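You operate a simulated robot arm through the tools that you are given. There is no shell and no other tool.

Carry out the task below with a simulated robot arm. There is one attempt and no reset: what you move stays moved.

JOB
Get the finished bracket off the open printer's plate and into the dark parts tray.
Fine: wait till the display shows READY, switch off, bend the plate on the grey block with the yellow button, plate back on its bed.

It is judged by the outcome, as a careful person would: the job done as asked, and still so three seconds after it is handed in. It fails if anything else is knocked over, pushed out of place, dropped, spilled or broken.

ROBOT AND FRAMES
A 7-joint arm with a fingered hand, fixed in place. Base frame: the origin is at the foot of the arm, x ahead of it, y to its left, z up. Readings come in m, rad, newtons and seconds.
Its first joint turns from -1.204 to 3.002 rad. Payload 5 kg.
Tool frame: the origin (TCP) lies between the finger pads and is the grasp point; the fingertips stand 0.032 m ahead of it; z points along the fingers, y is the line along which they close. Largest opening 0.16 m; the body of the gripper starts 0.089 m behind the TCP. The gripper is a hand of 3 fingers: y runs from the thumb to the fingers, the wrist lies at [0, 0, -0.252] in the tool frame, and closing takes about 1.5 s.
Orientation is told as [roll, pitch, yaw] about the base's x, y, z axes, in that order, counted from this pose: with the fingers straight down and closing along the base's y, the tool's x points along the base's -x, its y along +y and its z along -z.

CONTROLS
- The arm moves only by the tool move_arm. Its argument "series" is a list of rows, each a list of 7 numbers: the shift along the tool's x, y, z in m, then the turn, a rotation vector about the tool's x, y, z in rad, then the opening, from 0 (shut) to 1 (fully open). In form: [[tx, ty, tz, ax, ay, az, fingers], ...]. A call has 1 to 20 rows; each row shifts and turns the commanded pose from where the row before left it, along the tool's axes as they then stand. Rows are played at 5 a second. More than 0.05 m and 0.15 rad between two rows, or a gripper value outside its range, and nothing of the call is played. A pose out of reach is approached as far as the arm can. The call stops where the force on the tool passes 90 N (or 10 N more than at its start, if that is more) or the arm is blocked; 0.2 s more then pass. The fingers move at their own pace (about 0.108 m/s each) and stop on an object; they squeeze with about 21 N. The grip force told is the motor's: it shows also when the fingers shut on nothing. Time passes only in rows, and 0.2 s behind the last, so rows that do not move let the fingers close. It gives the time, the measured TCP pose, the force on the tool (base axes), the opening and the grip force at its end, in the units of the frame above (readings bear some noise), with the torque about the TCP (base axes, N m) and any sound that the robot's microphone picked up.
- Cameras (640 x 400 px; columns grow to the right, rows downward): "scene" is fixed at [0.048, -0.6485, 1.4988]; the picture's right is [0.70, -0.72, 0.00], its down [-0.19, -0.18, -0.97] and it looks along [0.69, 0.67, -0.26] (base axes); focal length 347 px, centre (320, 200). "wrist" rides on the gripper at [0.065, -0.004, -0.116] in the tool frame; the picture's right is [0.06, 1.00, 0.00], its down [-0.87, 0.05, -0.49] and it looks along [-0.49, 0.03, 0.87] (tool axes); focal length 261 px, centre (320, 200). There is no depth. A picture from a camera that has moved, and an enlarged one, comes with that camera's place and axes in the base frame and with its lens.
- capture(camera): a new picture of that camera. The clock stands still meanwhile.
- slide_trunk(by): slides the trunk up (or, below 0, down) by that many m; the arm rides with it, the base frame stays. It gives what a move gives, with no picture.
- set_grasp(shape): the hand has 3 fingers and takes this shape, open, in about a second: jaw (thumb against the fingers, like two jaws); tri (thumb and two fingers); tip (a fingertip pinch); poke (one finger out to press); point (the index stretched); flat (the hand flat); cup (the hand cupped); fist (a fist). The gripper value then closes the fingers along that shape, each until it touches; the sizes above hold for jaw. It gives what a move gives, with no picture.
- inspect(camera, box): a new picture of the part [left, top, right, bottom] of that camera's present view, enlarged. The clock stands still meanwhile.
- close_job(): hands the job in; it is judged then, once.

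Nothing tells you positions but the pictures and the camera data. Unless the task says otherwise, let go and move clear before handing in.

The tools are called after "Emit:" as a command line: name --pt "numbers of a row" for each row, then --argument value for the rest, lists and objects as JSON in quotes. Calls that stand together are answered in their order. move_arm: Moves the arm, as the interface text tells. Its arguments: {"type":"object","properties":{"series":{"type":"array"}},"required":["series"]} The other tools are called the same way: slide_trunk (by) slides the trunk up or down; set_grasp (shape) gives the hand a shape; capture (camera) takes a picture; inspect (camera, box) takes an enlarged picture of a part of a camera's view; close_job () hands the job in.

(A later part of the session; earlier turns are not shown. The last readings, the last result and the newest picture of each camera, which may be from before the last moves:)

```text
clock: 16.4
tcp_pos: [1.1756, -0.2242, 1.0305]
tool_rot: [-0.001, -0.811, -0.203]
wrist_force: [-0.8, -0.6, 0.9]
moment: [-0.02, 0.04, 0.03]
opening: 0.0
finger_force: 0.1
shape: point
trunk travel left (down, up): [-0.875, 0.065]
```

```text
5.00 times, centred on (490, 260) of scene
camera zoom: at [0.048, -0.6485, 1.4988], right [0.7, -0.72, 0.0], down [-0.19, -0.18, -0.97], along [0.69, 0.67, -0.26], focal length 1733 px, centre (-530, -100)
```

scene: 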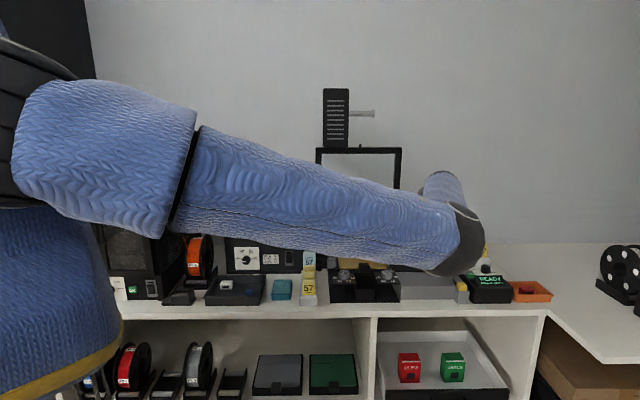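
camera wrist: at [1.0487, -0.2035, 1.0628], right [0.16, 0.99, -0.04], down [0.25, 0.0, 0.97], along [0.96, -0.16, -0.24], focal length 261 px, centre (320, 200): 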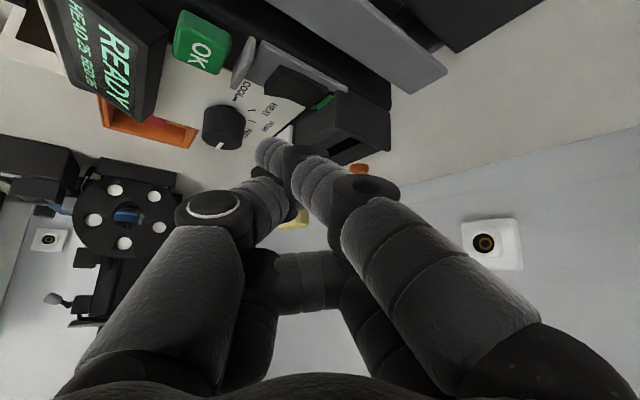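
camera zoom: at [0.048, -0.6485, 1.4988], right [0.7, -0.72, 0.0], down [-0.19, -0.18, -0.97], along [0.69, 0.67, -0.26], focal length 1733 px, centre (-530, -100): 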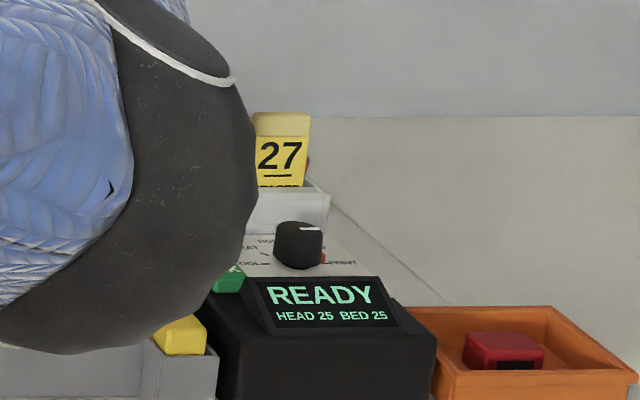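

Emit:
move_arm --pt "0.00724 0.004 0.0069 0 0 0 1" --pt "0.00724 0 0.0069 0 0 0 1"

Emit:
inspect --camera "wrist" --box '[180, 40, 360, 180]'

```text
clock: 17.0
tcp_pos: [1.1765, -0.22, 1.0098]
tool_rot: [-0.001, -0.81, -0.202]
wrist_force: [-0.6, -1.0, -0.7]
moment: [0.01, 0.02, -0.02]
opening: 0.0
finger_force: 0.0
shape: point
trunk travel left (down, up): [-0.875, 0.065]
```

```text
2.86 times, centred on (270, 110) of wrist
camera zoom: at [1.0503, -0.1987, 1.0425], right [0.16, 0.99, -0.04], down [0.25, 0.0, 0.97], along [0.96, -0.16, -0.25], focal length 745 px, centre (463, 457)
```

zoom: 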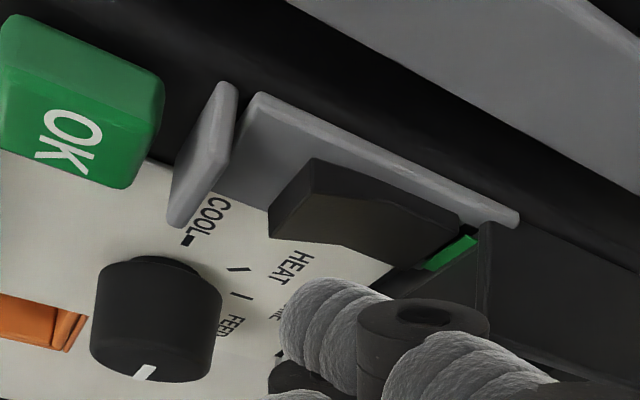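

Emit:
move_arm --pt "0.00724 0 0.0069 0 0 0 1"

Emit:
inspect --camera "wrist" --box '[180, 40, 360, 180]'

```text
clock: 17.4
tcp_pos: [1.1764, -0.2209, 1.0035]
tool_rot: [0.002, -0.813, -0.203]
wrist_force: [-1.0, -2.1, 17.0]
moment: [-0.08, -0.17, -0.04]
opening: 0.0002
finger_force: 0.2
shape: point
trunk travel left (down, up): [-0.875, 0.065]
```

```text
2.86 times, centred on (270, 110) of wrist
camera zoom: at [1.0493, -0.1979, 1.0358], right [0.16, 0.99, -0.04], down [0.25, 0.0, 0.97], along [0.96, -0.16, -0.24], focal length 745 px, centre (463, 457)
```

zoom: 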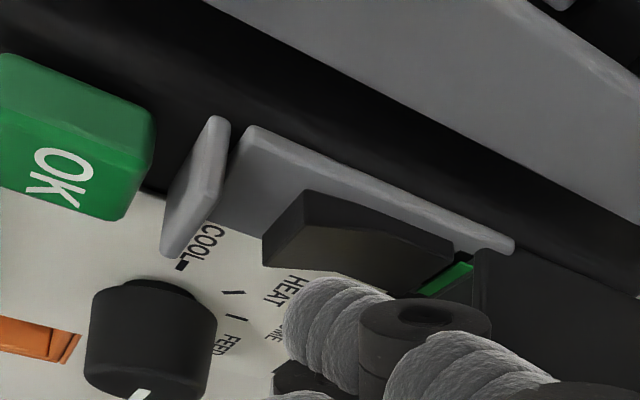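

Contact came early, at about 17 N, and the torque puts it at the curled thumb near the bin's edge rather than at the fingertip. I'll back straight up, switch to the jaw shape and close it, so one straight fingertip leads.

Emit:
move_arm --pt "-0.0217 0 -0.0207 0 0 0 1" --pt "-0.0217 0 -0.0207 0 0 0 1" --pt "-0.0217 0 -0.0207 0 0 0 1" --pt "-0.0217 0 -0.0207 0 0 0 1"

Emit:
inspect --camera "wrist" --box '[180, 0, 400, 170]'

Emit:
set_grasp --shape "jaw"

Emit:
move_arm --pt "0 0 0 0 0 0 0" --pt "0 0 0 0 0 0 0" --pt "0 0 0 0 0 0 0" --pt "0 0 0 0 0 0 0" --pt "0 0 0 0 0 0 0" --pt "0 0 0 0 0 0 0" --pt "0 0 0 0 0 0 0" --pt "0 0 0 0 0 0 0"

Emit:
capture --camera "wrist"

Emit:
capture --camera "scene"

```text
clock: 18.4
tcp_pos: [1.177, -0.2217, 1.1201]
tool_rot: [0.0, -0.81, -0.204]
wrist_force: [-0.7, -0.6, -0.5]
moment: [-0.03, 0.0, 0.02]
opening: 0.0
finger_force: 0.1
shape: point
trunk travel left (down, up): [-0.875, 0.065]
```

```text
2.35 times, centred on (290, 85) of wrist
camera zoom: at [1.051, -0.1999, 1.1521], right [0.16, 0.99, -0.05], down [0.25, 0.0, 0.97], along [0.96, -0.16, -0.24], focal length 613 px, centre (391, 471)
```

zoom: 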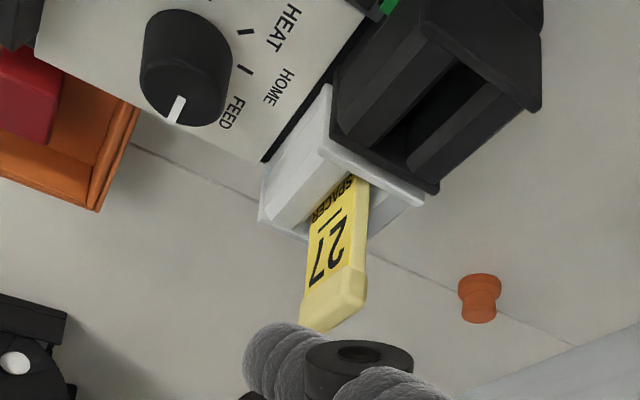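

```text
clock: 19.3
tcp_pos: [1.1789, -0.2214, 1.1197]
tool_rot: [0.001, -0.811, -0.202]
wrist_force: [0.0, 0.7, 0.4]
moment: [0.01, -0.01, 0.01]
opening: 0.1096
finger_force: 0.0
shape: jaw
trunk travel left (down, up): [-0.875, 0.065]
```

```text
clock: 21.1
tcp_pos: [1.1788, -0.2218, 1.1189]
tool_rot: [0.0, -0.811, -0.202]
wrist_force: [-0.7, -0.4, 0.9]
moment: [0.01, 0.0, 0.01]
opening: 0.0
finger_force: 20.7
shape: jaw
trunk travel left (down, up): [-0.875, 0.065]
```

```text
taken
camera wrist: at [1.052, -0.1998, 1.1514], right [0.16, 0.99, -0.04], down [0.25, 0.0, 0.97], along [0.96, -0.16, -0.25], focal length 261 px, centre (320, 200)
```

wrist: 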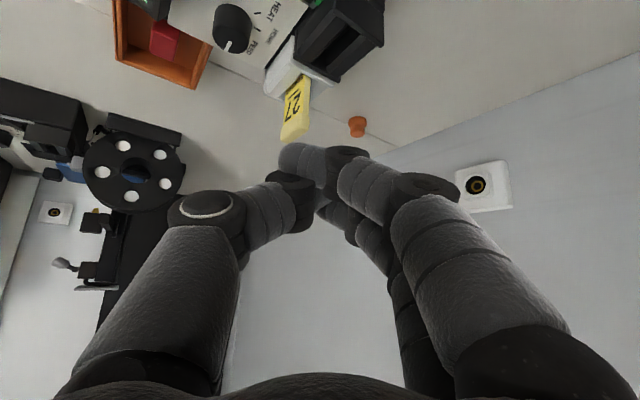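

```text
taken
```

scene: 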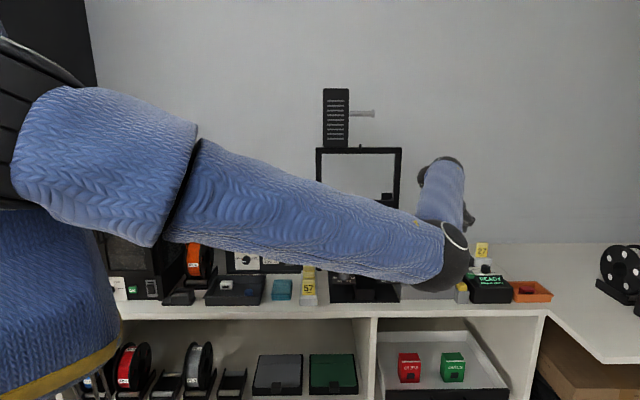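

Fully closed, the fingers cross over each other, so the tip is slanted again. I'll look at the "tip" shape here in clear air.

Emit:
set_grasp --shape "tip"

Emit:
capture --camera "wrist"

Emit:
move_arm --pt "0 0 0 0 0 0 0" --pt "0 0 0 0 0 0 0" --pt "0 0 0 0 0 0 0" --pt "0 0 0 0 0 0 0" --pt "0 0 0 0 0 0 0" --pt "0 0 0 0 0 0 0" --pt "0 0 0 0 0 0 0" --pt "0 0 0 0 0 0 0"

Emit:
capture --camera "wrist"

Emit:
inspect --camera "scene" --box '[400, 140, 500, 240]'

```text
clock: 22.0
tcp_pos: [1.1791, -0.2225, 1.1185]
tool_rot: [0.0, -0.811, -0.203]
wrist_force: [0.2, -0.5, -0.1]
moment: [0.0, -0.01, 0.0]
opening: 0.1092
finger_force: 0.0
shape: tip
trunk travel left (down, up): [-0.875, 0.065]
```

```text
taken
camera wrist: at [1.052, -0.1998, 1.1514], right [0.16, 0.99, -0.04], down [0.25, 0.0, 0.97], along [0.96, -0.16, -0.25], focal length 261 px, centre (320, 200)
```

wrist: 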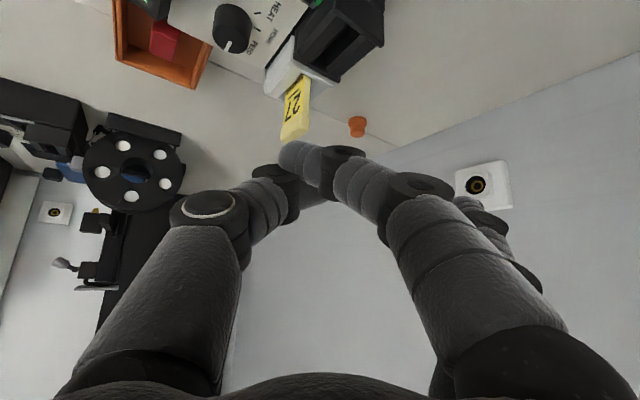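

```text
clock: 23.8
tcp_pos: [1.1779, -0.222, 1.1194]
tool_rot: [0.0, -0.81, -0.202]
wrist_force: [0.0, 0.5, 0.0]
moment: [0.04, -0.01, -0.01]
opening: 0.0
finger_force: 21.0
shape: tip
trunk travel left (down, up): [-0.875, 0.065]
```

```text
taken
camera wrist: at [1.052, -0.1998, 1.1514], right [0.16, 0.99, -0.04], down [0.25, 0.0, 0.97], along [0.96, -0.16, -0.25], focal length 261 px, centre (320, 200)
```

wrist: 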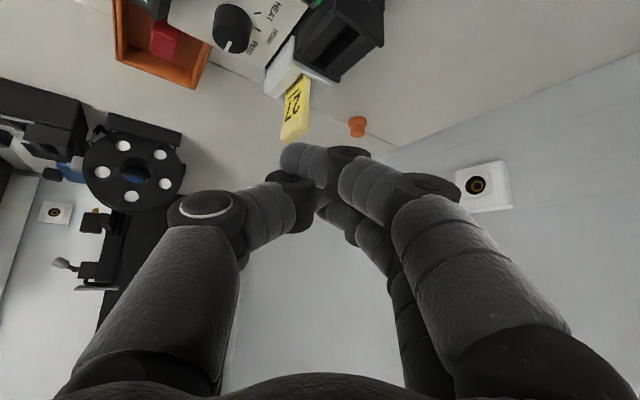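

```text
4.00 times, centred on (450, 190) of scene
camera zoom: at [0.048, -0.6485, 1.4988], right [0.7, -0.72, 0.0], down [-0.19, -0.18, -0.97], along [0.69, 0.67, -0.26], focal length 1386 px, centre (-200, 240)
```

zoom: 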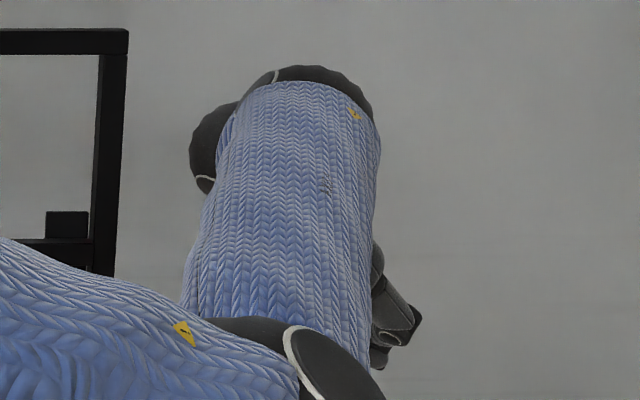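

None of the shapes gives a straight poking finger. Instead I'll use the jaw slightly open and roll the tool so that only the index tip leads, well below the other two.

Emit:
set_grasp --shape "jaw"

Emit:
move_arm --pt "0 0 -0.03 0.1333 0 0 0.25" --pt "0 0 0 0.1333 0 0 0.25" --pt "0 0 0 0.1333 0 0 0.25" --pt "0 0 0 0 0 0 0.25" --pt "0 0 0 0 0 0 0.25" --pt "0 0 0 0 0 0 0.25"

Emit:
capture --camera "wrist"

Emit:
capture --camera "scene"

```text
clock: 24.7
tcp_pos: [1.1793, -0.2217, 1.1182]
tool_rot: [0.0, -0.81, -0.201]
wrist_force: [0.5, 0.0, -0.8]
moment: [0.02, 0.02, -0.03]
opening: 0.1089
finger_force: 0.0
shape: jaw
trunk travel left (down, up): [-0.875, 0.065]
```

```text
clock: 26.1
tcp_pos: [1.1559, -0.2167, 1.141]
tool_rot: [-0.4, -0.809, -0.202]
wrist_force: [-0.9, -0.1, 0.1]
moment: [-0.01, -0.04, -0.01]
opening: 0.0223
finger_force: 0.2
shape: jaw
trunk travel left (down, up): [-0.875, 0.065]
```

```text
taken
camera wrist: at [1.0438, -0.1508, 1.1687], right [0.42, 0.85, -0.31], down [0.33, 0.18, 0.93], along [0.85, -0.49, -0.21], focal length 261 px, centre (320, 200)
```

wrist: 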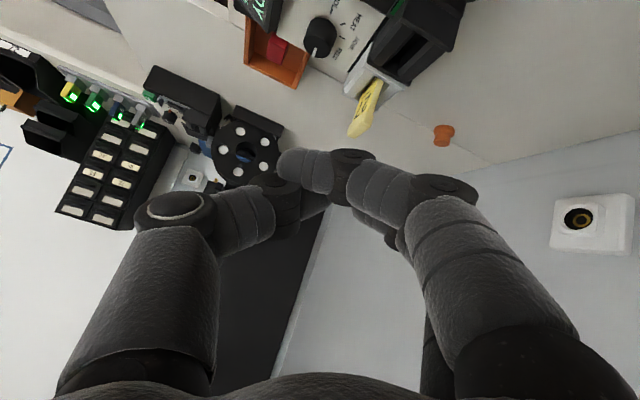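

```text
taken
```

scene: 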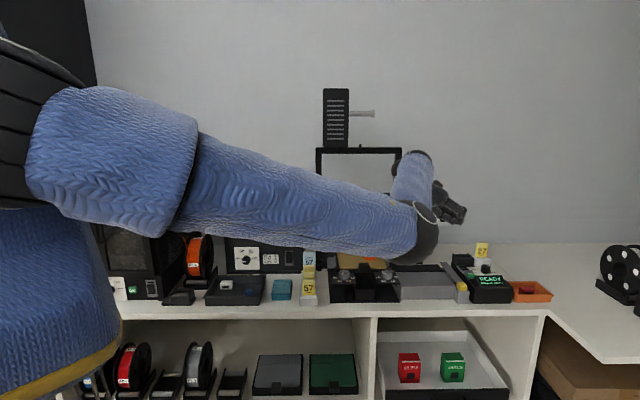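

Emit:
move_arm --pt "0 0 0 0 0 0 0.6" --pt "0 0 0 0 0 0 0.6" --pt "0 0 0 0 0 0 0.6" --pt "0 0 0 0 0 0 0.6"

Emit:
capture --camera "wrist"

Emit:
inspect --camera "scene" --box '[380, 130, 500, 240]'

```text
clock: 27.1
tcp_pos: [1.1565, -0.2166, 1.1409]
tool_rot: [-0.4, -0.81, -0.201]
wrist_force: [0.4, -0.3, -0.4]
moment: [-0.01, -0.03, 0.04]
opening: 0.0387
finger_force: 0.1
shape: jaw
trunk travel left (down, up): [-0.875, 0.065]
```

```text
taken
camera wrist: at [1.0439, -0.1512, 1.1684], right [0.42, 0.85, -0.31], down [0.33, 0.18, 0.93], along [0.85, -0.49, -0.21], focal length 261 px, centre (320, 200)
```

wrist: 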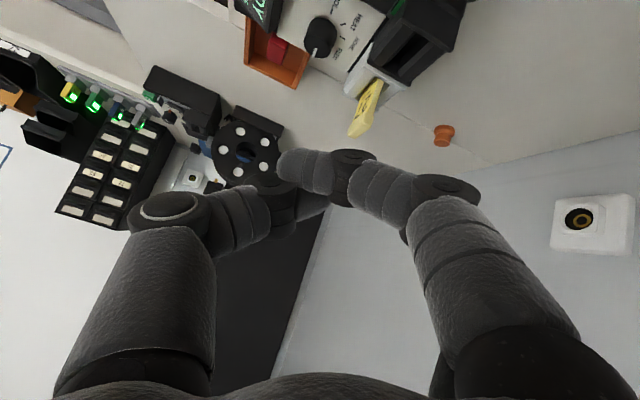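

```text
3.64 times, centred on (440, 185) of scene
camera zoom: at [0.048, -0.6485, 1.4988], right [0.7, -0.72, 0.0], down [-0.19, -0.18, -0.97], along [0.69, 0.67, -0.26], focal length 1260 px, centre (-116, 254)
```

zoom: 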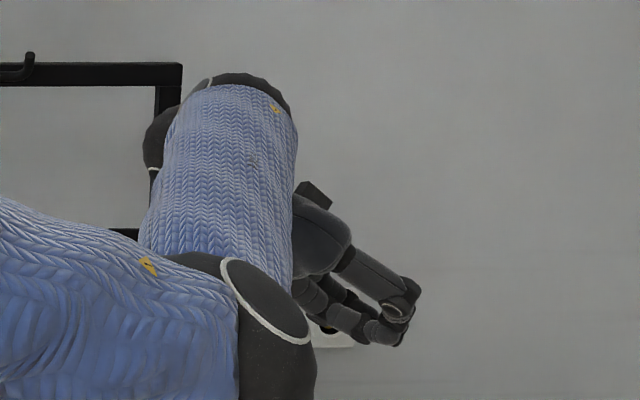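

Emit:
move_arm --pt "0 0 0 0 0 0 1" --pt "0 0 0 0 0 0 1" --pt "0 0 0 0 0 0 1" --pt "0 0 0 0 0 0 1" --pt "0 0 0 0 0 0 1" --pt "0 0 0 0 0 0 1"

Emit:
capture --camera "wrist"

```text
clock: 28.5
tcp_pos: [1.1546, -0.2169, 1.1406]
tool_rot: [-0.399, -0.809, -0.202]
wrist_force: [-0.3, 0.0, -0.9]
moment: [-0.04, -0.01, -0.04]
opening: 0.1597
finger_force: 0.2
shape: jaw
trunk travel left (down, up): [-0.875, 0.065]
```

```text
taken
camera wrist: at [1.044, -0.1512, 1.1684], right [0.42, 0.85, -0.31], down [0.33, 0.18, 0.93], along [0.85, -0.49, -0.21], focal length 261 px, centre (320, 200)
```

wrist: 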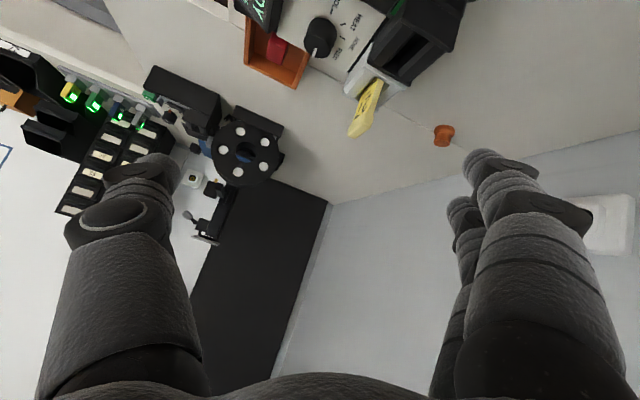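

Emit:
move_arm --pt "0 0 0 0 0 0 0.6" --pt "0 0 0 0 0 0 0.6" --pt "0 0 0 0 0 0 0.6" --pt "0 0 0 0 0 0 0.6" --pt "0 0 0 0 0 0 0.6" --pt "0 0 0 0 0 0 0.6"

Emit:
capture --camera "wrist"

```text
clock: 29.9
tcp_pos: [1.1567, -0.2172, 1.1401]
tool_rot: [-0.399, -0.81, -0.203]
wrist_force: [0.4, -0.4, 0.1]
moment: [-0.02, -0.01, -0.01]
opening: 0.0964
finger_force: 0.0
shape: jaw
trunk travel left (down, up): [-0.875, 0.065]
```

```text
taken
camera wrist: at [1.044, -0.1512, 1.1684], right [0.42, 0.85, -0.31], down [0.33, 0.18, 0.93], along [0.85, -0.49, -0.21], focal length 261 px, centre (320, 200)
```

wrist: 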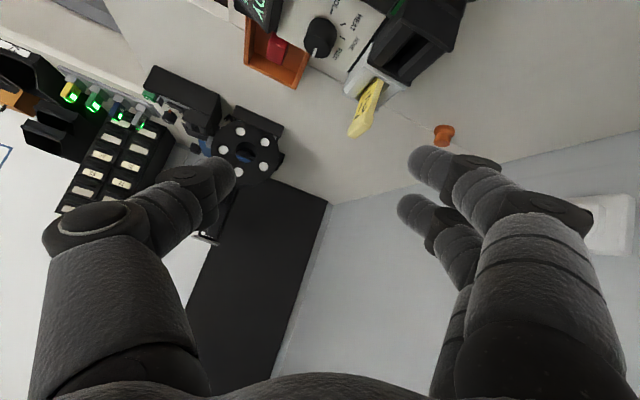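

Emit:
set_grasp --shape "flat"

Emit:
move_arm --pt "0 0 0 0 0 0 1" --pt "0 0 0 0 0 0 1" --pt "0 0 0 0 0 0 1"

Emit:
capture --camera "wrist"

Emit:
inspect --camera "scene" --box '[380, 130, 500, 240]'

Emit:
set_grasp --shape "poke"

Emit:
move_arm --pt "0 0 0 0 0 0 1" --pt "0 0 0 0 0 0 1" --pt "0 0 0 0 0 0 1"

Emit:
capture --camera "wrist"

Emit:
inspect --camera "scene" --box '[380, 130, 500, 240]'

```text
clock: 30.8
tcp_pos: [1.1555, -0.2155, 1.1407]
tool_rot: [-0.399, -0.81, -0.202]
wrist_force: [0.3, -0.5, -0.7]
moment: [-0.06, -0.01, -0.01]
opening: 0.0
finger_force: 0.1
shape: flat
trunk travel left (down, up): [-0.875, 0.065]
```

```text
clock: 31.6
tcp_pos: [1.1561, -0.2171, 1.1417]
tool_rot: [-0.401, -0.81, -0.203]
wrist_force: [-0.2, 0.0, -0.2]
moment: [-0.04, -0.02, 0.0]
opening: 0.0002
finger_force: 0.1
shape: flat
trunk travel left (down, up): [-0.875, 0.065]
```

```text
taken
camera wrist: at [1.044, -0.1512, 1.1684], right [0.42, 0.85, -0.31], down [0.33, 0.18, 0.93], along [0.85, -0.49, -0.21], focal length 261 px, centre (320, 200)
```

wrist: 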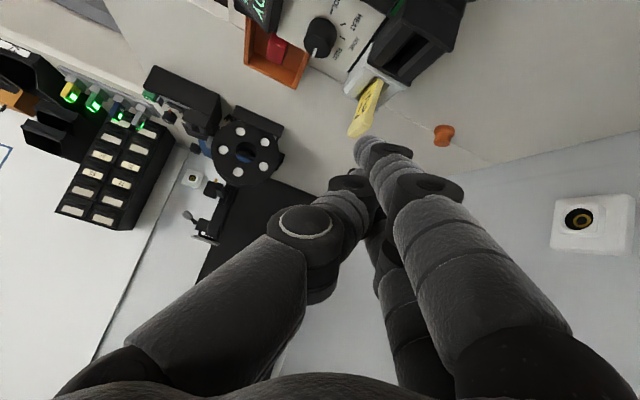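

```text
3.64 times, centred on (440, 185) of scene
camera zoom: at [0.048, -0.6485, 1.4988], right [0.7, -0.72, 0.0], down [-0.19, -0.18, -0.97], along [0.69, 0.67, -0.26], focal length 1260 px, centre (-116, 254)
```

zoom: 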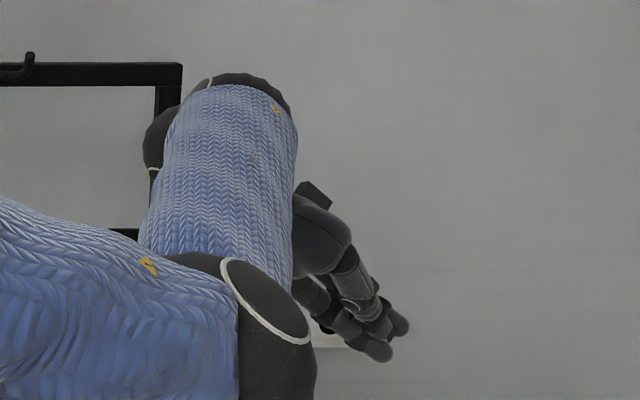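

```text
clock: 32.5
tcp_pos: [1.1559, -0.2172, 1.1414]
tool_rot: [-0.398, -0.81, -0.203]
wrist_force: [0.5, 0.2, 0.4]
moment: [0.04, -0.02, -0.01]
opening: 0.0
finger_force: 0.0
shape: poke
trunk travel left (down, up): [-0.875, 0.065]
```

```text
clock: 33.3
tcp_pos: [1.1566, -0.2166, 1.1399]
tool_rot: [-0.398, -0.809, -0.203]
wrist_force: [-0.2, -0.4, 0.2]
moment: [0.0, -0.01, 0.0]
opening: 0.0
finger_force: 0.1
shape: poke
trunk travel left (down, up): [-0.875, 0.065]
```

```text
taken
camera wrist: at [1.044, -0.1512, 1.1684], right [0.42, 0.85, -0.31], down [0.33, 0.18, 0.93], along [0.85, -0.49, -0.21], focal length 261 px, centre (320, 200)
```

wrist: 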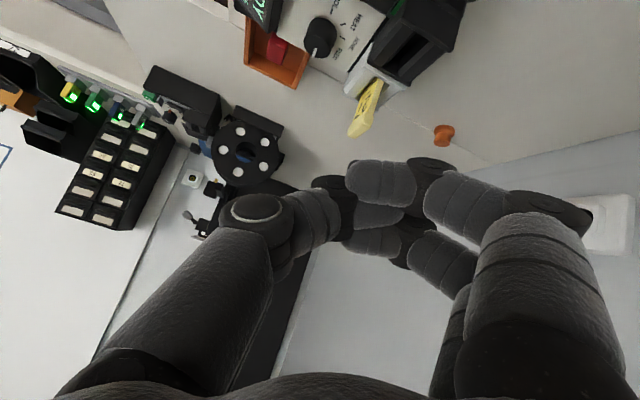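

```text
3.64 times, centred on (440, 185) of scene
camera zoom: at [0.048, -0.6485, 1.4988], right [0.7, -0.72, 0.0], down [-0.19, -0.18, -0.97], along [0.69, 0.67, -0.26], focal length 1260 px, centre (-116, 254)
```

zoom: 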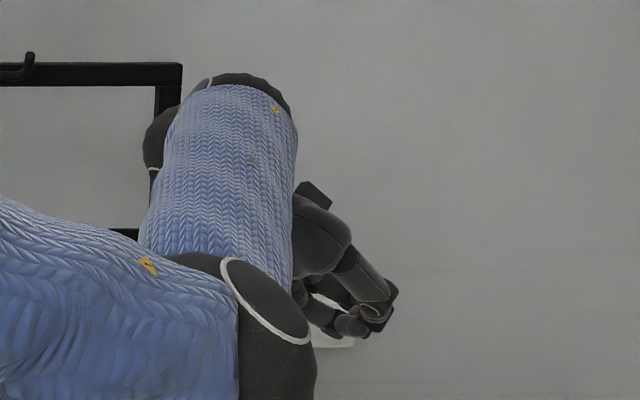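

The flat shape gives a straight index finger with its tip about 0.045 ahead of the TCP and the thumb tucked back, so it suits pressing best. I'll use it with less tilt and hover above the rocker's near end.

Emit:
set_grasp --shape "flat"

Emit:
move_arm --pt "0 0 0 -0.1333 0 0 1" --pt "0 0 0 -0.1333 0 0 1" --pt "0 0 0 -0.1333 0 0 1" --pt "0 0 0 0 0.08 0 1" --pt "0.0136 -0.0184 0.0166 0 0 0 1" --pt "0.0136 -0.0184 0.0166 0 0 0 1" --pt "0.0136 -0.0184 0.0166 0 0 0 1"

Emit:
capture --camera "wrist"

Emit:
capture --camera "scene"

```text
clock: 34.2
tcp_pos: [1.1565, -0.2168, 1.1414]
tool_rot: [-0.401, -0.81, -0.203]
wrist_force: [-0.3, 0.1, 0.4]
moment: [0.02, 0.0, -0.03]
opening: 0.0
finger_force: 0.0
shape: flat
trunk travel left (down, up): [-0.875, 0.065]
```

```text
clock: 35.8
tcp_pos: [1.1462, -0.2721, 1.0743]
tool_rot: [0.002, -0.731, -0.202]
wrist_force: [-1.2, 0.3, 0.2]
moment: [0.01, -0.02, -0.02]
opening: 0.0
finger_force: 0.0
shape: flat
trunk travel left (down, up): [-0.875, 0.065]
```

```text
taken
camera wrist: at [1.0235, -0.2507, 1.1184], right [0.15, 0.99, -0.04], down [0.32, -0.01, 0.95], along [0.93, -0.16, -0.32], focal length 261 px, centre (320, 200)
```

wrist: 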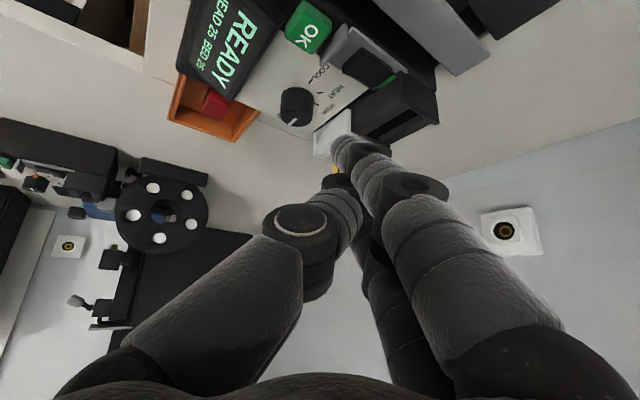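

```text
taken
```

scene: 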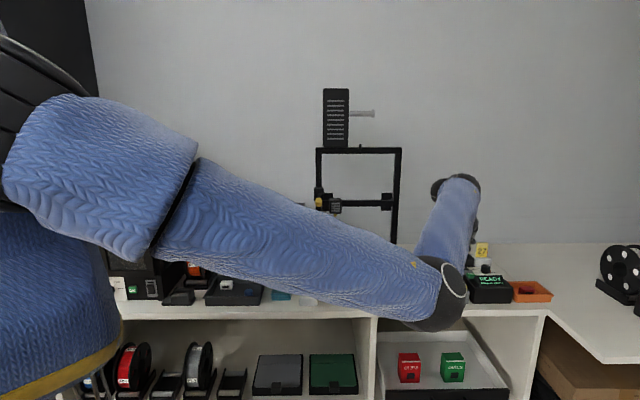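

Emit:
inspect --camera "wrist" --box '[270, 0, 450, 170]'

```text
2.35 times, centred on (360, 85) of wrist
camera zoom: at [1.0235, -0.2507, 1.1184], right [0.15, 0.99, -0.04], down [0.32, -0.01, 0.95], along [0.93, -0.16, -0.32], focal length 613 px, centre (226, 471)
```

zoom: 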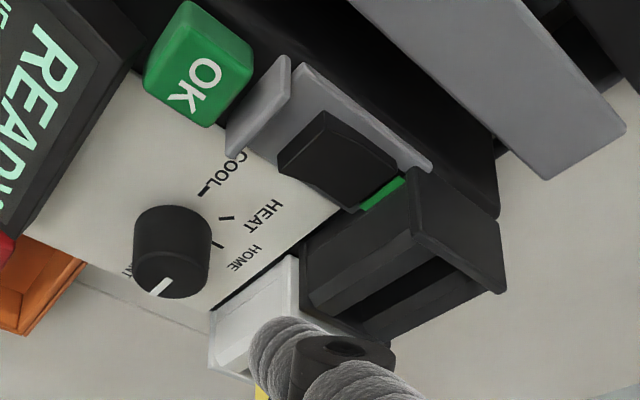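

Emit:
move_arm --pt "0 0 0 0 0 0 1" --pt "0 0 0 0 0 0 1" --pt "0 0 0 0 0 0 1" --pt "0 0 0 0 0 0 1"

Emit:
inspect --camera "wrist" --box '[270, 0, 450, 170]'

```text
clock: 36.8
tcp_pos: [1.1458, -0.2721, 1.0763]
tool_rot: [0.001, -0.729, -0.202]
wrist_force: [-0.4, -0.8, -0.6]
moment: [0.01, 0.0, 0.0]
opening: 0.0004
finger_force: 0.0
shape: flat
trunk travel left (down, up): [-0.875, 0.065]
```

```text
2.35 times, centred on (360, 85) of wrist
camera zoom: at [1.0233, -0.2511, 1.1187], right [0.15, 0.99, -0.04], down [0.32, -0.01, 0.95], along [0.93, -0.16, -0.32], focal length 613 px, centre (226, 471)
```

zoom: 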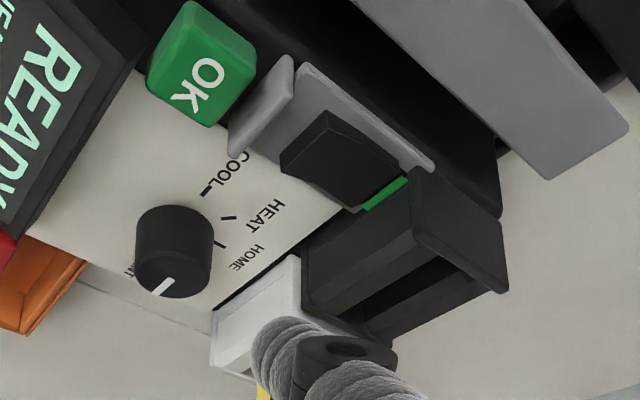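

Emit:
move_arm --pt "-0.0086 0.0146 0.0077 0 0 0 1" --pt "0.0117 0 0.013 0 0 0 1" --pt "0.0117 0 0.013 0 0 0 1"

Emit:
inspect --camera "wrist" --box '[270, 30, 450, 200]'

```text
clock: 37.6
tcp_pos: [1.1612, -0.2598, 1.0416]
tool_rot: [-0.001, -0.727, -0.202]
wrist_force: [-0.7, 0.3, -0.4]
moment: [0.0, 0.01, 0.02]
opening: 0.0
finger_force: 0.1
shape: flat
trunk travel left (down, up): [-0.875, 0.065]
```

```text
2.35 times, centred on (360, 115) of wrist
camera zoom: at [1.0381, -0.2377, 1.0821], right [0.15, 0.99, -0.04], down [0.32, -0.01, 0.95], along [0.93, -0.16, -0.32], focal length 613 px, centre (226, 400)
```

zoom: 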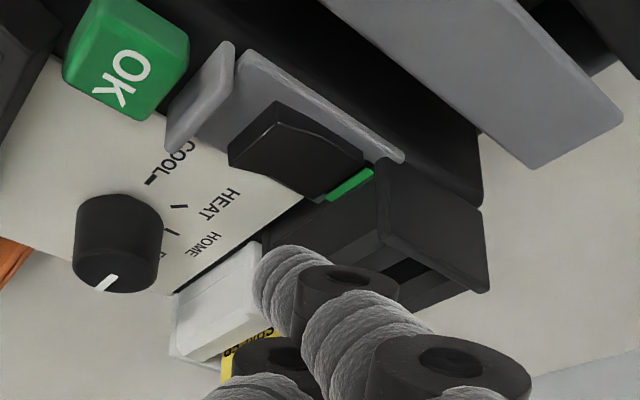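

Emit:
move_arm --pt "0.0067 0 0.00745 0 0 0 1" --pt "0.0067 0 0.00745 0 0 0 1"

Emit:
inspect --camera "wrist" --box '[270, 30, 450, 200]'

```text
clock: 38.2
tcp_pos: [1.1608, -0.2564, 1.0199]
tool_rot: [0.0, -0.73, -0.202]
wrist_force: [0.2, -0.5, 0.2]
moment: [0.01, 0.01, -0.01]
opening: 0.0
finger_force: 0.0
shape: flat
trunk travel left (down, up): [-0.875, 0.065]
```

```text
2.35 times, centred on (360, 115) of wrist
camera zoom: at [1.038, -0.2359, 1.0619], right [0.15, 0.99, -0.04], down [0.32, -0.01, 0.95], along [0.93, -0.16, -0.32], focal length 613 px, centre (226, 400)
```

zoom: 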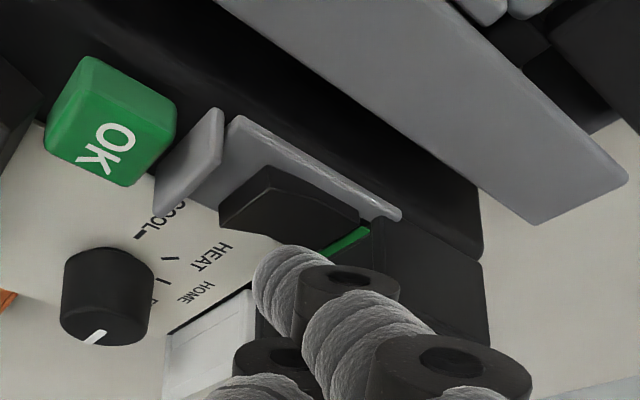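

Emit:
move_arm --pt "0.0033 -0.005 0.0037 0 0 0 1"

Emit:
inspect --camera "wrist" --box '[270, 30, 450, 200]'

```text
clock: 38.6
tcp_pos: [1.1608, -0.2626, 1.0137]
tool_rot: [0.0, -0.728, -0.204]
wrist_force: [0.0, 0.2, 0.4]
moment: [0.01, 0.02, -0.01]
opening: 0.0
finger_force: 0.0
shape: flat
trunk travel left (down, up): [-0.875, 0.065]
```

```text
2.35 times, centred on (360, 115) of wrist
camera zoom: at [1.0369, -0.2415, 1.0569], right [0.15, 0.99, -0.04], down [0.32, -0.01, 0.95], along [0.93, -0.16, -0.32], focal length 613 px, centre (226, 400)
```

zoom: 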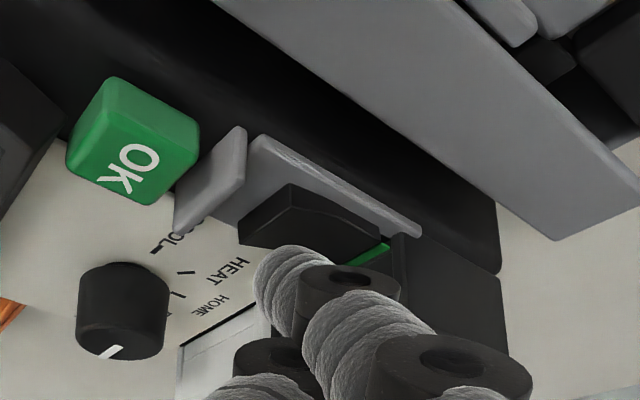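

Emit:
move_arm --pt "0.0033 0 0.0037 0 0 0 1"

Emit:
move_arm --pt "0.0033 0 0.0037 0 0 0 1"

Emit:
inspect --camera "wrist" --box '[270, 30, 450, 200]'

```text
clock: 39.0
tcp_pos: [1.1603, -0.2646, 1.0101]
tool_rot: [0.0, -0.73, -0.202]
wrist_force: [0.4, 0.1, 0.0]
moment: [0.0, -0.02, 0.0]
opening: 0.0001
finger_force: 0.1
shape: flat
trunk travel left (down, up): [-0.875, 0.065]
```

```text
clock: 39.4
tcp_pos: [1.1591, -0.2624, 1.0061]
tool_rot: [0.001, -0.73, -0.203]
wrist_force: [-3.1, -0.8, 8.6]
moment: [0.12, -0.07, 0.05]
opening: 0.0002
finger_force: 0.1
shape: flat
trunk travel left (down, up): [-0.875, 0.065]
heard: click
```

```text
2.35 times, centred on (360, 115) of wrist
camera zoom: at [1.0365, -0.2415, 1.0493], right [0.16, 0.99, -0.04], down [0.32, -0.01, 0.95], along [0.93, -0.16, -0.32], focal length 613 px, centre (226, 400)
```

zoom: 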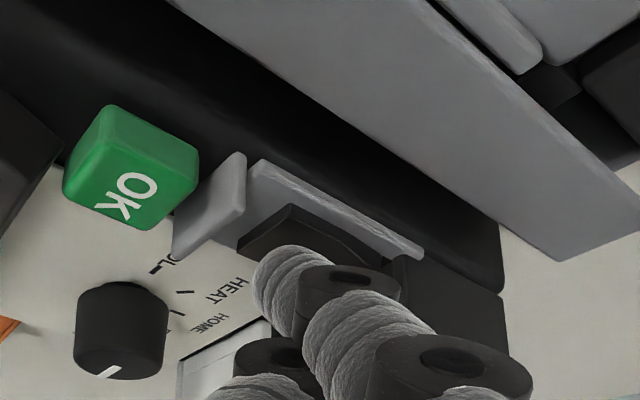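

A click was heard at about 9 N. I'll lift straight up and check the display and the lamp.

Emit:
move_arm --pt "-0.02 0 -0.0224 0 0 0 1" --pt "-0.02 0 -0.0224 0 0 0 1" --pt "-0.02 0 -0.0224 0 0 0 1"

Emit:
capture --camera "wrist"

Emit:
inspect --camera "wrist" --box '[180, 0, 420, 150]'

```text
clock: 40.2
tcp_pos: [1.1589, -0.2642, 1.0934]
tool_rot: [0.0, -0.73, -0.203]
wrist_force: [-0.1, 0.4, -0.2]
moment: [0.01, -0.03, 0.0]
opening: 0.0
finger_force: 0.1
shape: flat
trunk travel left (down, up): [-0.875, 0.065]
```

```text
taken
camera wrist: at [1.0358, -0.2433, 1.1359], right [0.15, 0.99, -0.04], down [0.32, -0.01, 0.95], along [0.93, -0.16, -0.32], focal length 261 px, centre (320, 200)
```

wrist: 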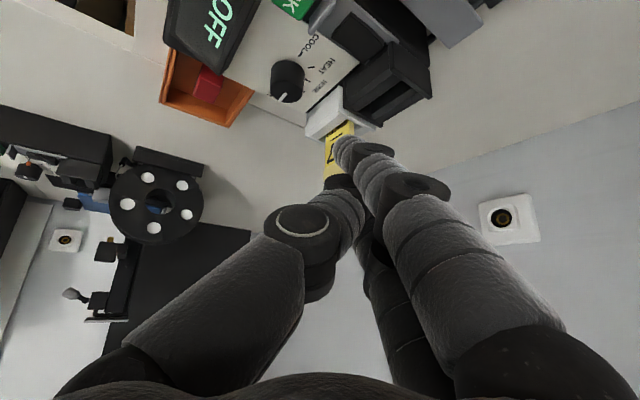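

```text
2.67 times, centred on (300, 75) of wrist
camera zoom: at [1.0358, -0.2433, 1.1359], right [0.15, 0.99, -0.04], down [0.32, -0.01, 0.95], along [0.93, -0.16, -0.32], focal length 695 px, centre (373, 533)
```

zoom: 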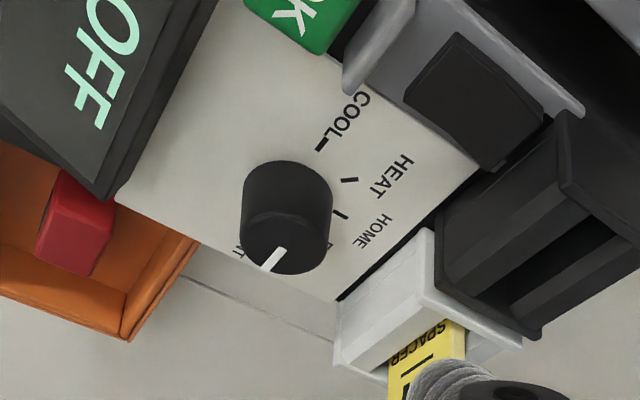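

The display now shows OFF. Next is the plate, so I'll retract from the control box, straighten the tool and go back to an open jaw.

Emit:
move_arm --pt "0 0 -0.05 0 0 0 1" --pt "0 0 -0.05 0 0 0 1" --pt "0 0 -0.05 0 0 0 1" --pt "0 0 -0.05 0 0 0 1" --pt "0 0 -0.05 0 0 0 1" --pt "0.012 0 0 0 0.146 0 1" --pt "0.012 0 0 0 0.146 0 1" --pt "0.012 0 0 0 0.146 0 1" --pt "0.012 0 0 0 0.146 0 1" --pt "0.012 0 0 0 0.146 0 1"

Emit:
set_grasp --shape "jaw"

Emit:
move_arm --pt "0 0 0 0 0 0.1455 1" --pt "0 0 0 0 0 0.1455 1" --pt "0 0 0 0 0 0.1455 1" --pt "0 0 0 0 0 0.1455 1" --pt "0 0 0 0 0 0 1"

Emit:
capture --camera "wrist"

Emit:
capture --camera "scene"

```text
clock: 42.4
tcp_pos: [0.9739, -0.2313, 1.2454]
tool_rot: [-0.001, -0.408, -0.203]
wrist_force: [-0.2, -0.5, 0.0]
moment: [-0.03, 0.0, 0.01]
opening: 0.0001
finger_force: 0.0
shape: flat
out of reach, approached as far as the arm can: row 7, 8, 9, 10
trunk travel left (down, up): [-0.875, 0.065]
```

```text
clock: 43.3
tcp_pos: [0.9726, -0.2297, 1.2446]
tool_rot: [0.001, -0.407, -0.202]
wrist_force: [-0.2, -0.1, -0.9]
moment: [0.0, 0.01, -0.04]
opening: 0.1601
finger_force: 0.0
shape: jaw
trunk travel left (down, up): [-0.875, 0.065]
```

```text
clock: 44.5
tcp_pos: [0.9733, -0.2296, 1.2446]
tool_rot: [0.233, -0.336, -0.826]
wrist_force: [0.2, 0.0, 0.0]
moment: [0.02, -0.01, 0.0]
opening: 0.16
finger_force: 0.0
shape: jaw
trunk travel left (down, up): [-0.875, 0.065]
```

```text
taken
camera wrist: at [0.8844, -0.1774, 1.329], right [0.62, 0.76, 0.2], down [0.4, -0.52, 0.75], along [0.67, -0.39, -0.63], focal length 261 px, centre (320, 200)
```

wrist: 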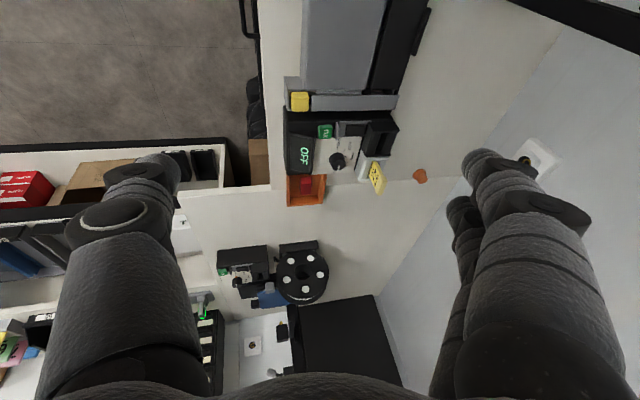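

```text
taken
```

scene: 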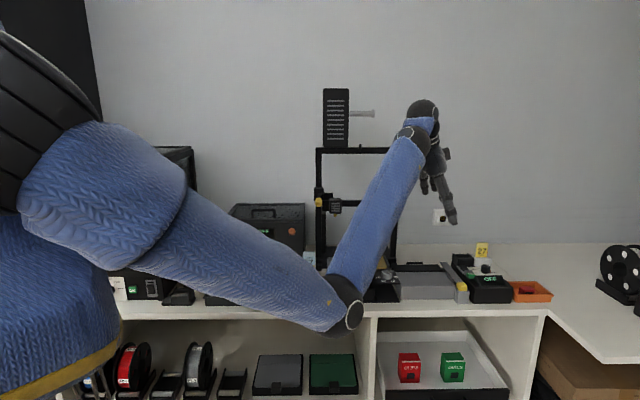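

Emit:
move_arm --pt "0 0 0 0 0 -0.1455 1" --pt "0 0 0 0 0 -0.1455 1" --pt "0 0 0 0 0 -0.1455 1" --pt "0 0 0 0 0 -0.1455 1" --pt "0 0 0 0 0 0 1" --pt "0 0 0 0 0 0 1" --pt "0 0 0 0 0 0 1"

Emit:
capture --camera "scene"

```text
clock: 46.1
tcp_pos: [0.9733, -0.2295, 1.2454]
tool_rot: [-0.002, -0.407, -0.202]
wrist_force: [0.7, -0.2, -0.3]
moment: [-0.01, 0.02, 0.0]
opening: 0.1599
finger_force: 0.1
shape: jaw
trunk travel left (down, up): [-0.875, 0.065]
```

```text
taken
```

scene: 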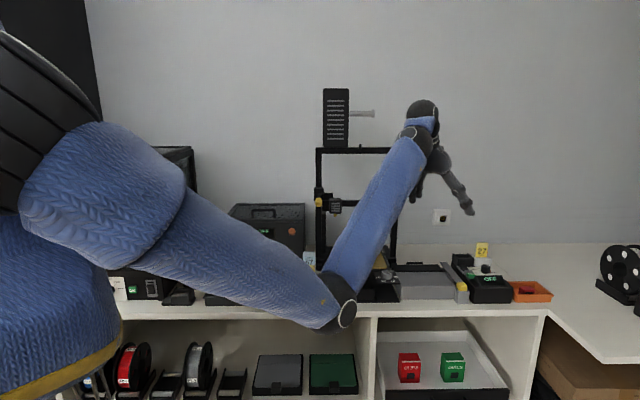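

The elbow has dropped, which limits the wrist. I'll turn the tool back towards yaw 0.77 while moving in, to bring the elbow out and up again.

Emit:
move_arm --pt "0.03 0 0 0 0 -0.14 1" --pt "0.03 0 0 0 0 -0.14 1" --pt "0.03 0 0 0 0 -0.14 1" --pt "0.03 0 0 0 0 -0.14 1" --pt "0 0 0 0 0 -0.14 1" --pt "0 0 0 0 0 -0.14 1"

Emit:
capture --camera "scene"

```text
clock: 47.5
tcp_pos: [0.8472, -0.2323, 1.1365]
tool_rot: [-0.31, -0.267, 0.683]
wrist_force: [-0.2, 0.1, -0.2]
moment: [-0.02, 0.01, 0.0]
opening: 0.16
finger_force: 0.0
shape: jaw
out of reach, approached as far as the arm can: row 1, 3
trunk travel left (down, up): [-0.875, 0.065]
```

```text
taken
```

scene: 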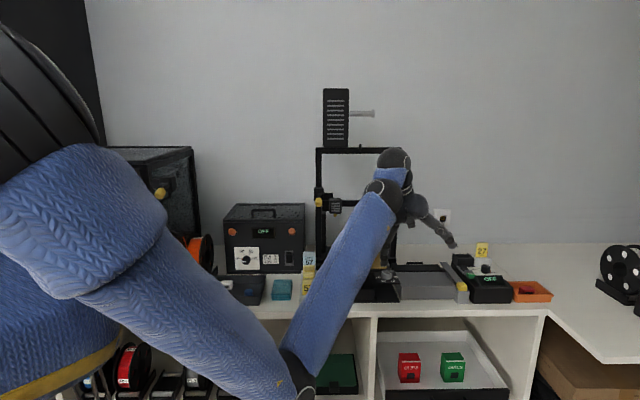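

The elbow is now below the arm line and the wrist limit blocks straightening. I'll lean the hand sideways with the fingers to the left, so the elbow swings out to the right, and then straighten.

Emit:
move_arm --pt "0 0 0 -0.0932 -0.1045 0 1" --pt "0 0 0 -0.0932 -0.1045 0 1" --pt "0 0 0 -0.0932 -0.1045 0 1" --pt "0 0 0 -0.0932 -0.1045 0 1"

Emit:
capture --camera "scene"

```text
clock: 48.7
tcp_pos: [0.8414, -0.3214, 1.1305]
tool_rot: [-0.066, -0.605, 0.731]
wrist_force: [0.6, 0.2, -0.7]
moment: [0.03, -0.04, 0.01]
opening: 0.1602
finger_force: 0.0
shape: jaw
out of reach, approached as far as the arm can: row 4
trunk travel left (down, up): [-0.875, 0.065]
stopped in row 4: the arm was blocked; the commanded pose is now the measured one
```

```text
taken
```

scene: 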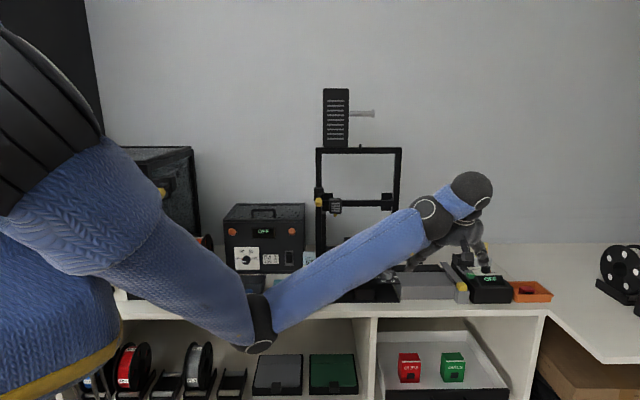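

Emit:
inspect --camera "scene" --box '[380, 140, 540, 310]'

Emit:
capture --camera "wrist"

```text
2.35 times, centred on (460, 225) of scene
camera zoom: at [0.048, -0.6485, 1.4988], right [0.7, -0.72, 0.0], down [-0.19, -0.18, -0.97], along [0.69, 0.67, -0.26], focal length 816 px, centre (-9, 141)
```

zoom: 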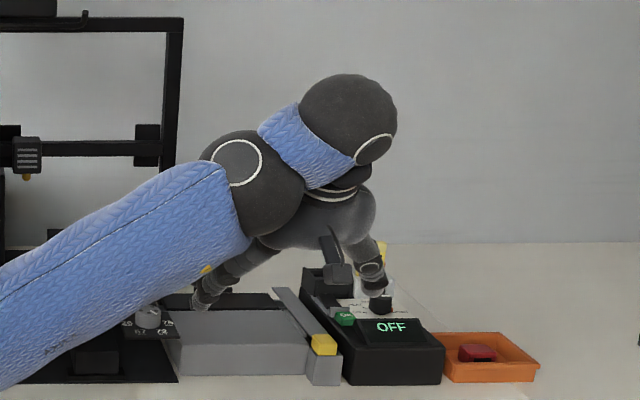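

```text
taken
camera wrist: at [0.7517, -0.3985, 1.1899], right [-0.68, 0.73, -0.09], down [0.27, 0.36, 0.89], along [0.68, 0.58, -0.44], focal length 261 px, centre (320, 200)
```

wrist: 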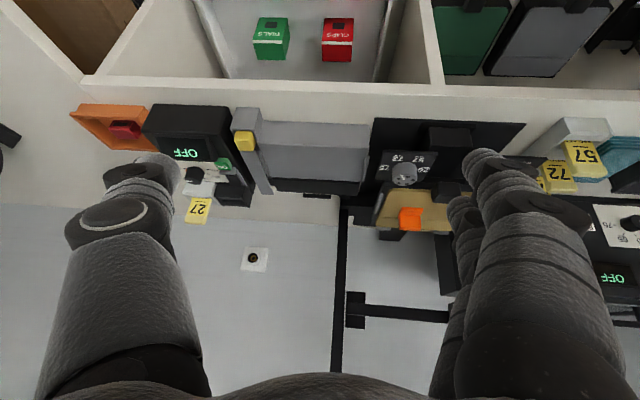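

Emit:
move_arm --pt "0 0 -0.03 0 0.1 0 1" --pt "0 0 -0.03 0 0.1 0 1"

Emit:
capture --camera "scene"

```text
clock: 49.3
tcp_pos: [0.8433, -0.3222, 1.1308]
tool_rot: [-0.062, -0.603, 0.732]
wrist_force: [0.1, 0.2, 0.2]
moment: [0.01, -0.01, -0.01]
opening: 0.1601
finger_force: 0.1
shape: jaw
out of reach, approached as far as the arm can: row 1, 2
trunk travel left (down, up): [-0.875, 0.065]
```

```text
taken
```

scene: 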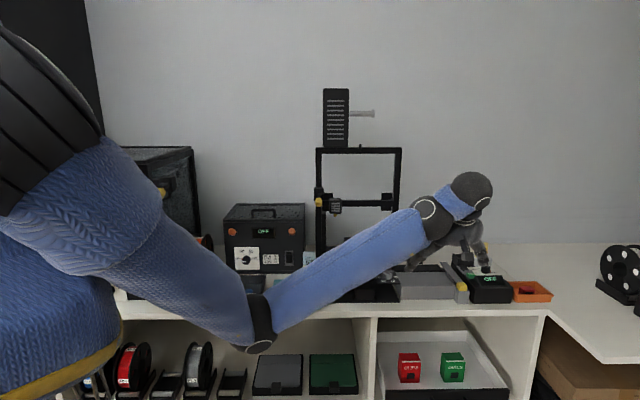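

Emit:
move_arm --pt "0 0.03 0 0 0 0 1"

Emit:
move_arm --pt "0 0 0 0 -0.1 0 1"

Emit:
move_arm --pt "0 0 0 0 0 0.1 1"

Emit:
capture --camera "scene"

```text
clock: 49.9
tcp_pos: [0.8313, -0.3272, 1.1501]
tool_rot: [-0.112, -0.606, 0.733]
wrist_force: [-0.6, -0.2, -0.7]
moment: [-0.02, 0.0, 0.02]
opening: 0.1599
finger_force: 0.1
shape: jaw
out of reach, approached as far as the arm can: row 1
trunk travel left (down, up): [-0.875, 0.065]
stopped in row 1: the arm was blocked; the commanded pose is now the measured one
```

```text
clock: 50.5
tcp_pos: [0.8243, -0.376, 1.1539]
tool_rot: [-0.18, -0.661, 0.745]
wrist_force: [0.6, 0.1, 1.6]
moment: [0.0, 0.02, 0.0]
opening: 0.1601
finger_force: 0.0
shape: jaw
trunk travel left (down, up): [-0.875, 0.065]
stopped in row 1: the arm was blocked; the commanded pose is now the measured one
```

```text
clock: 50.9
tcp_pos: [0.8242, -0.3773, 1.1527]
tool_rot: [-0.1, -0.674, 0.617]
wrist_force: [0.0, -0.1, -0.5]
moment: [-0.02, 0.0, -0.02]
opening: 0.1601
finger_force: 0.0
shape: jaw
trunk travel left (down, up): [-0.875, 0.065]
```

```text
taken
```

scene: 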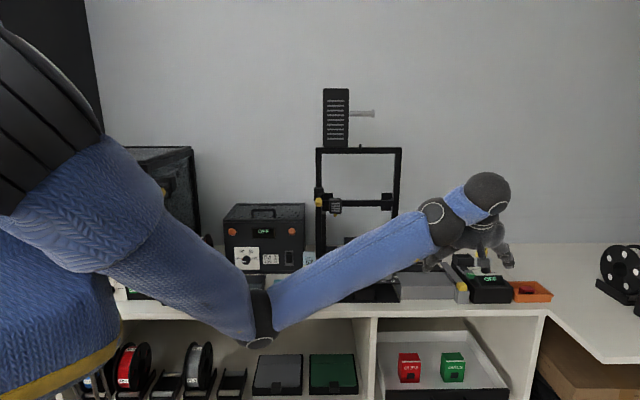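

Emit:
inspect --camera "scene" --box '[150, 230, 350, 380]'

Emit:
capture --camera "wrist"

```text
2.67 times, centred on (250, 305) of scene
camera zoom: at [0.048, -0.6485, 1.4988], right [0.7, -0.72, 0.0], down [-0.19, -0.18, -0.97], along [0.69, 0.67, -0.26], focal length 924 px, centre (507, -80)
```

zoom: 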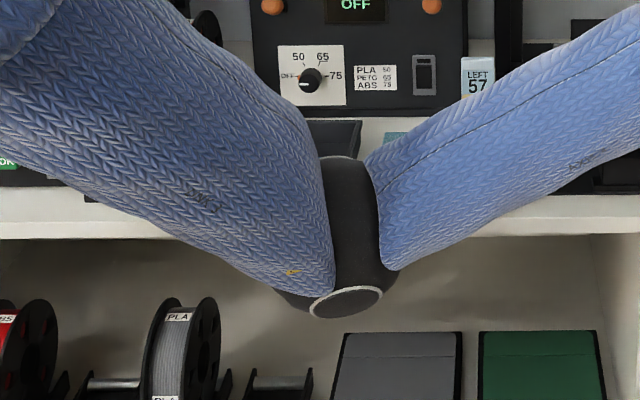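

```text
taken
camera wrist: at [0.7199, -0.4424, 1.2024], right [-0.56, 0.82, -0.12], down [0.25, 0.3, 0.92], along [0.79, 0.49, -0.37], focal length 261 px, centre (320, 200)
```

wrist: 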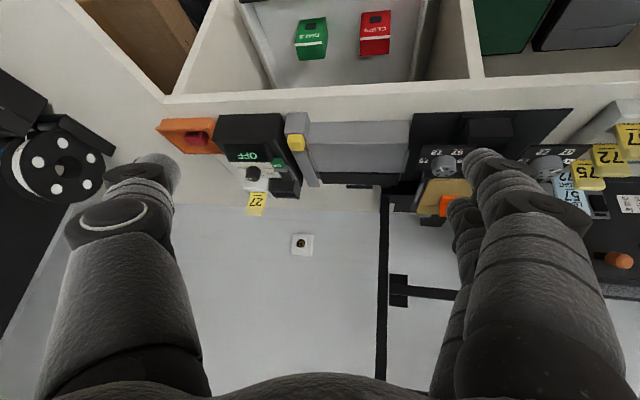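

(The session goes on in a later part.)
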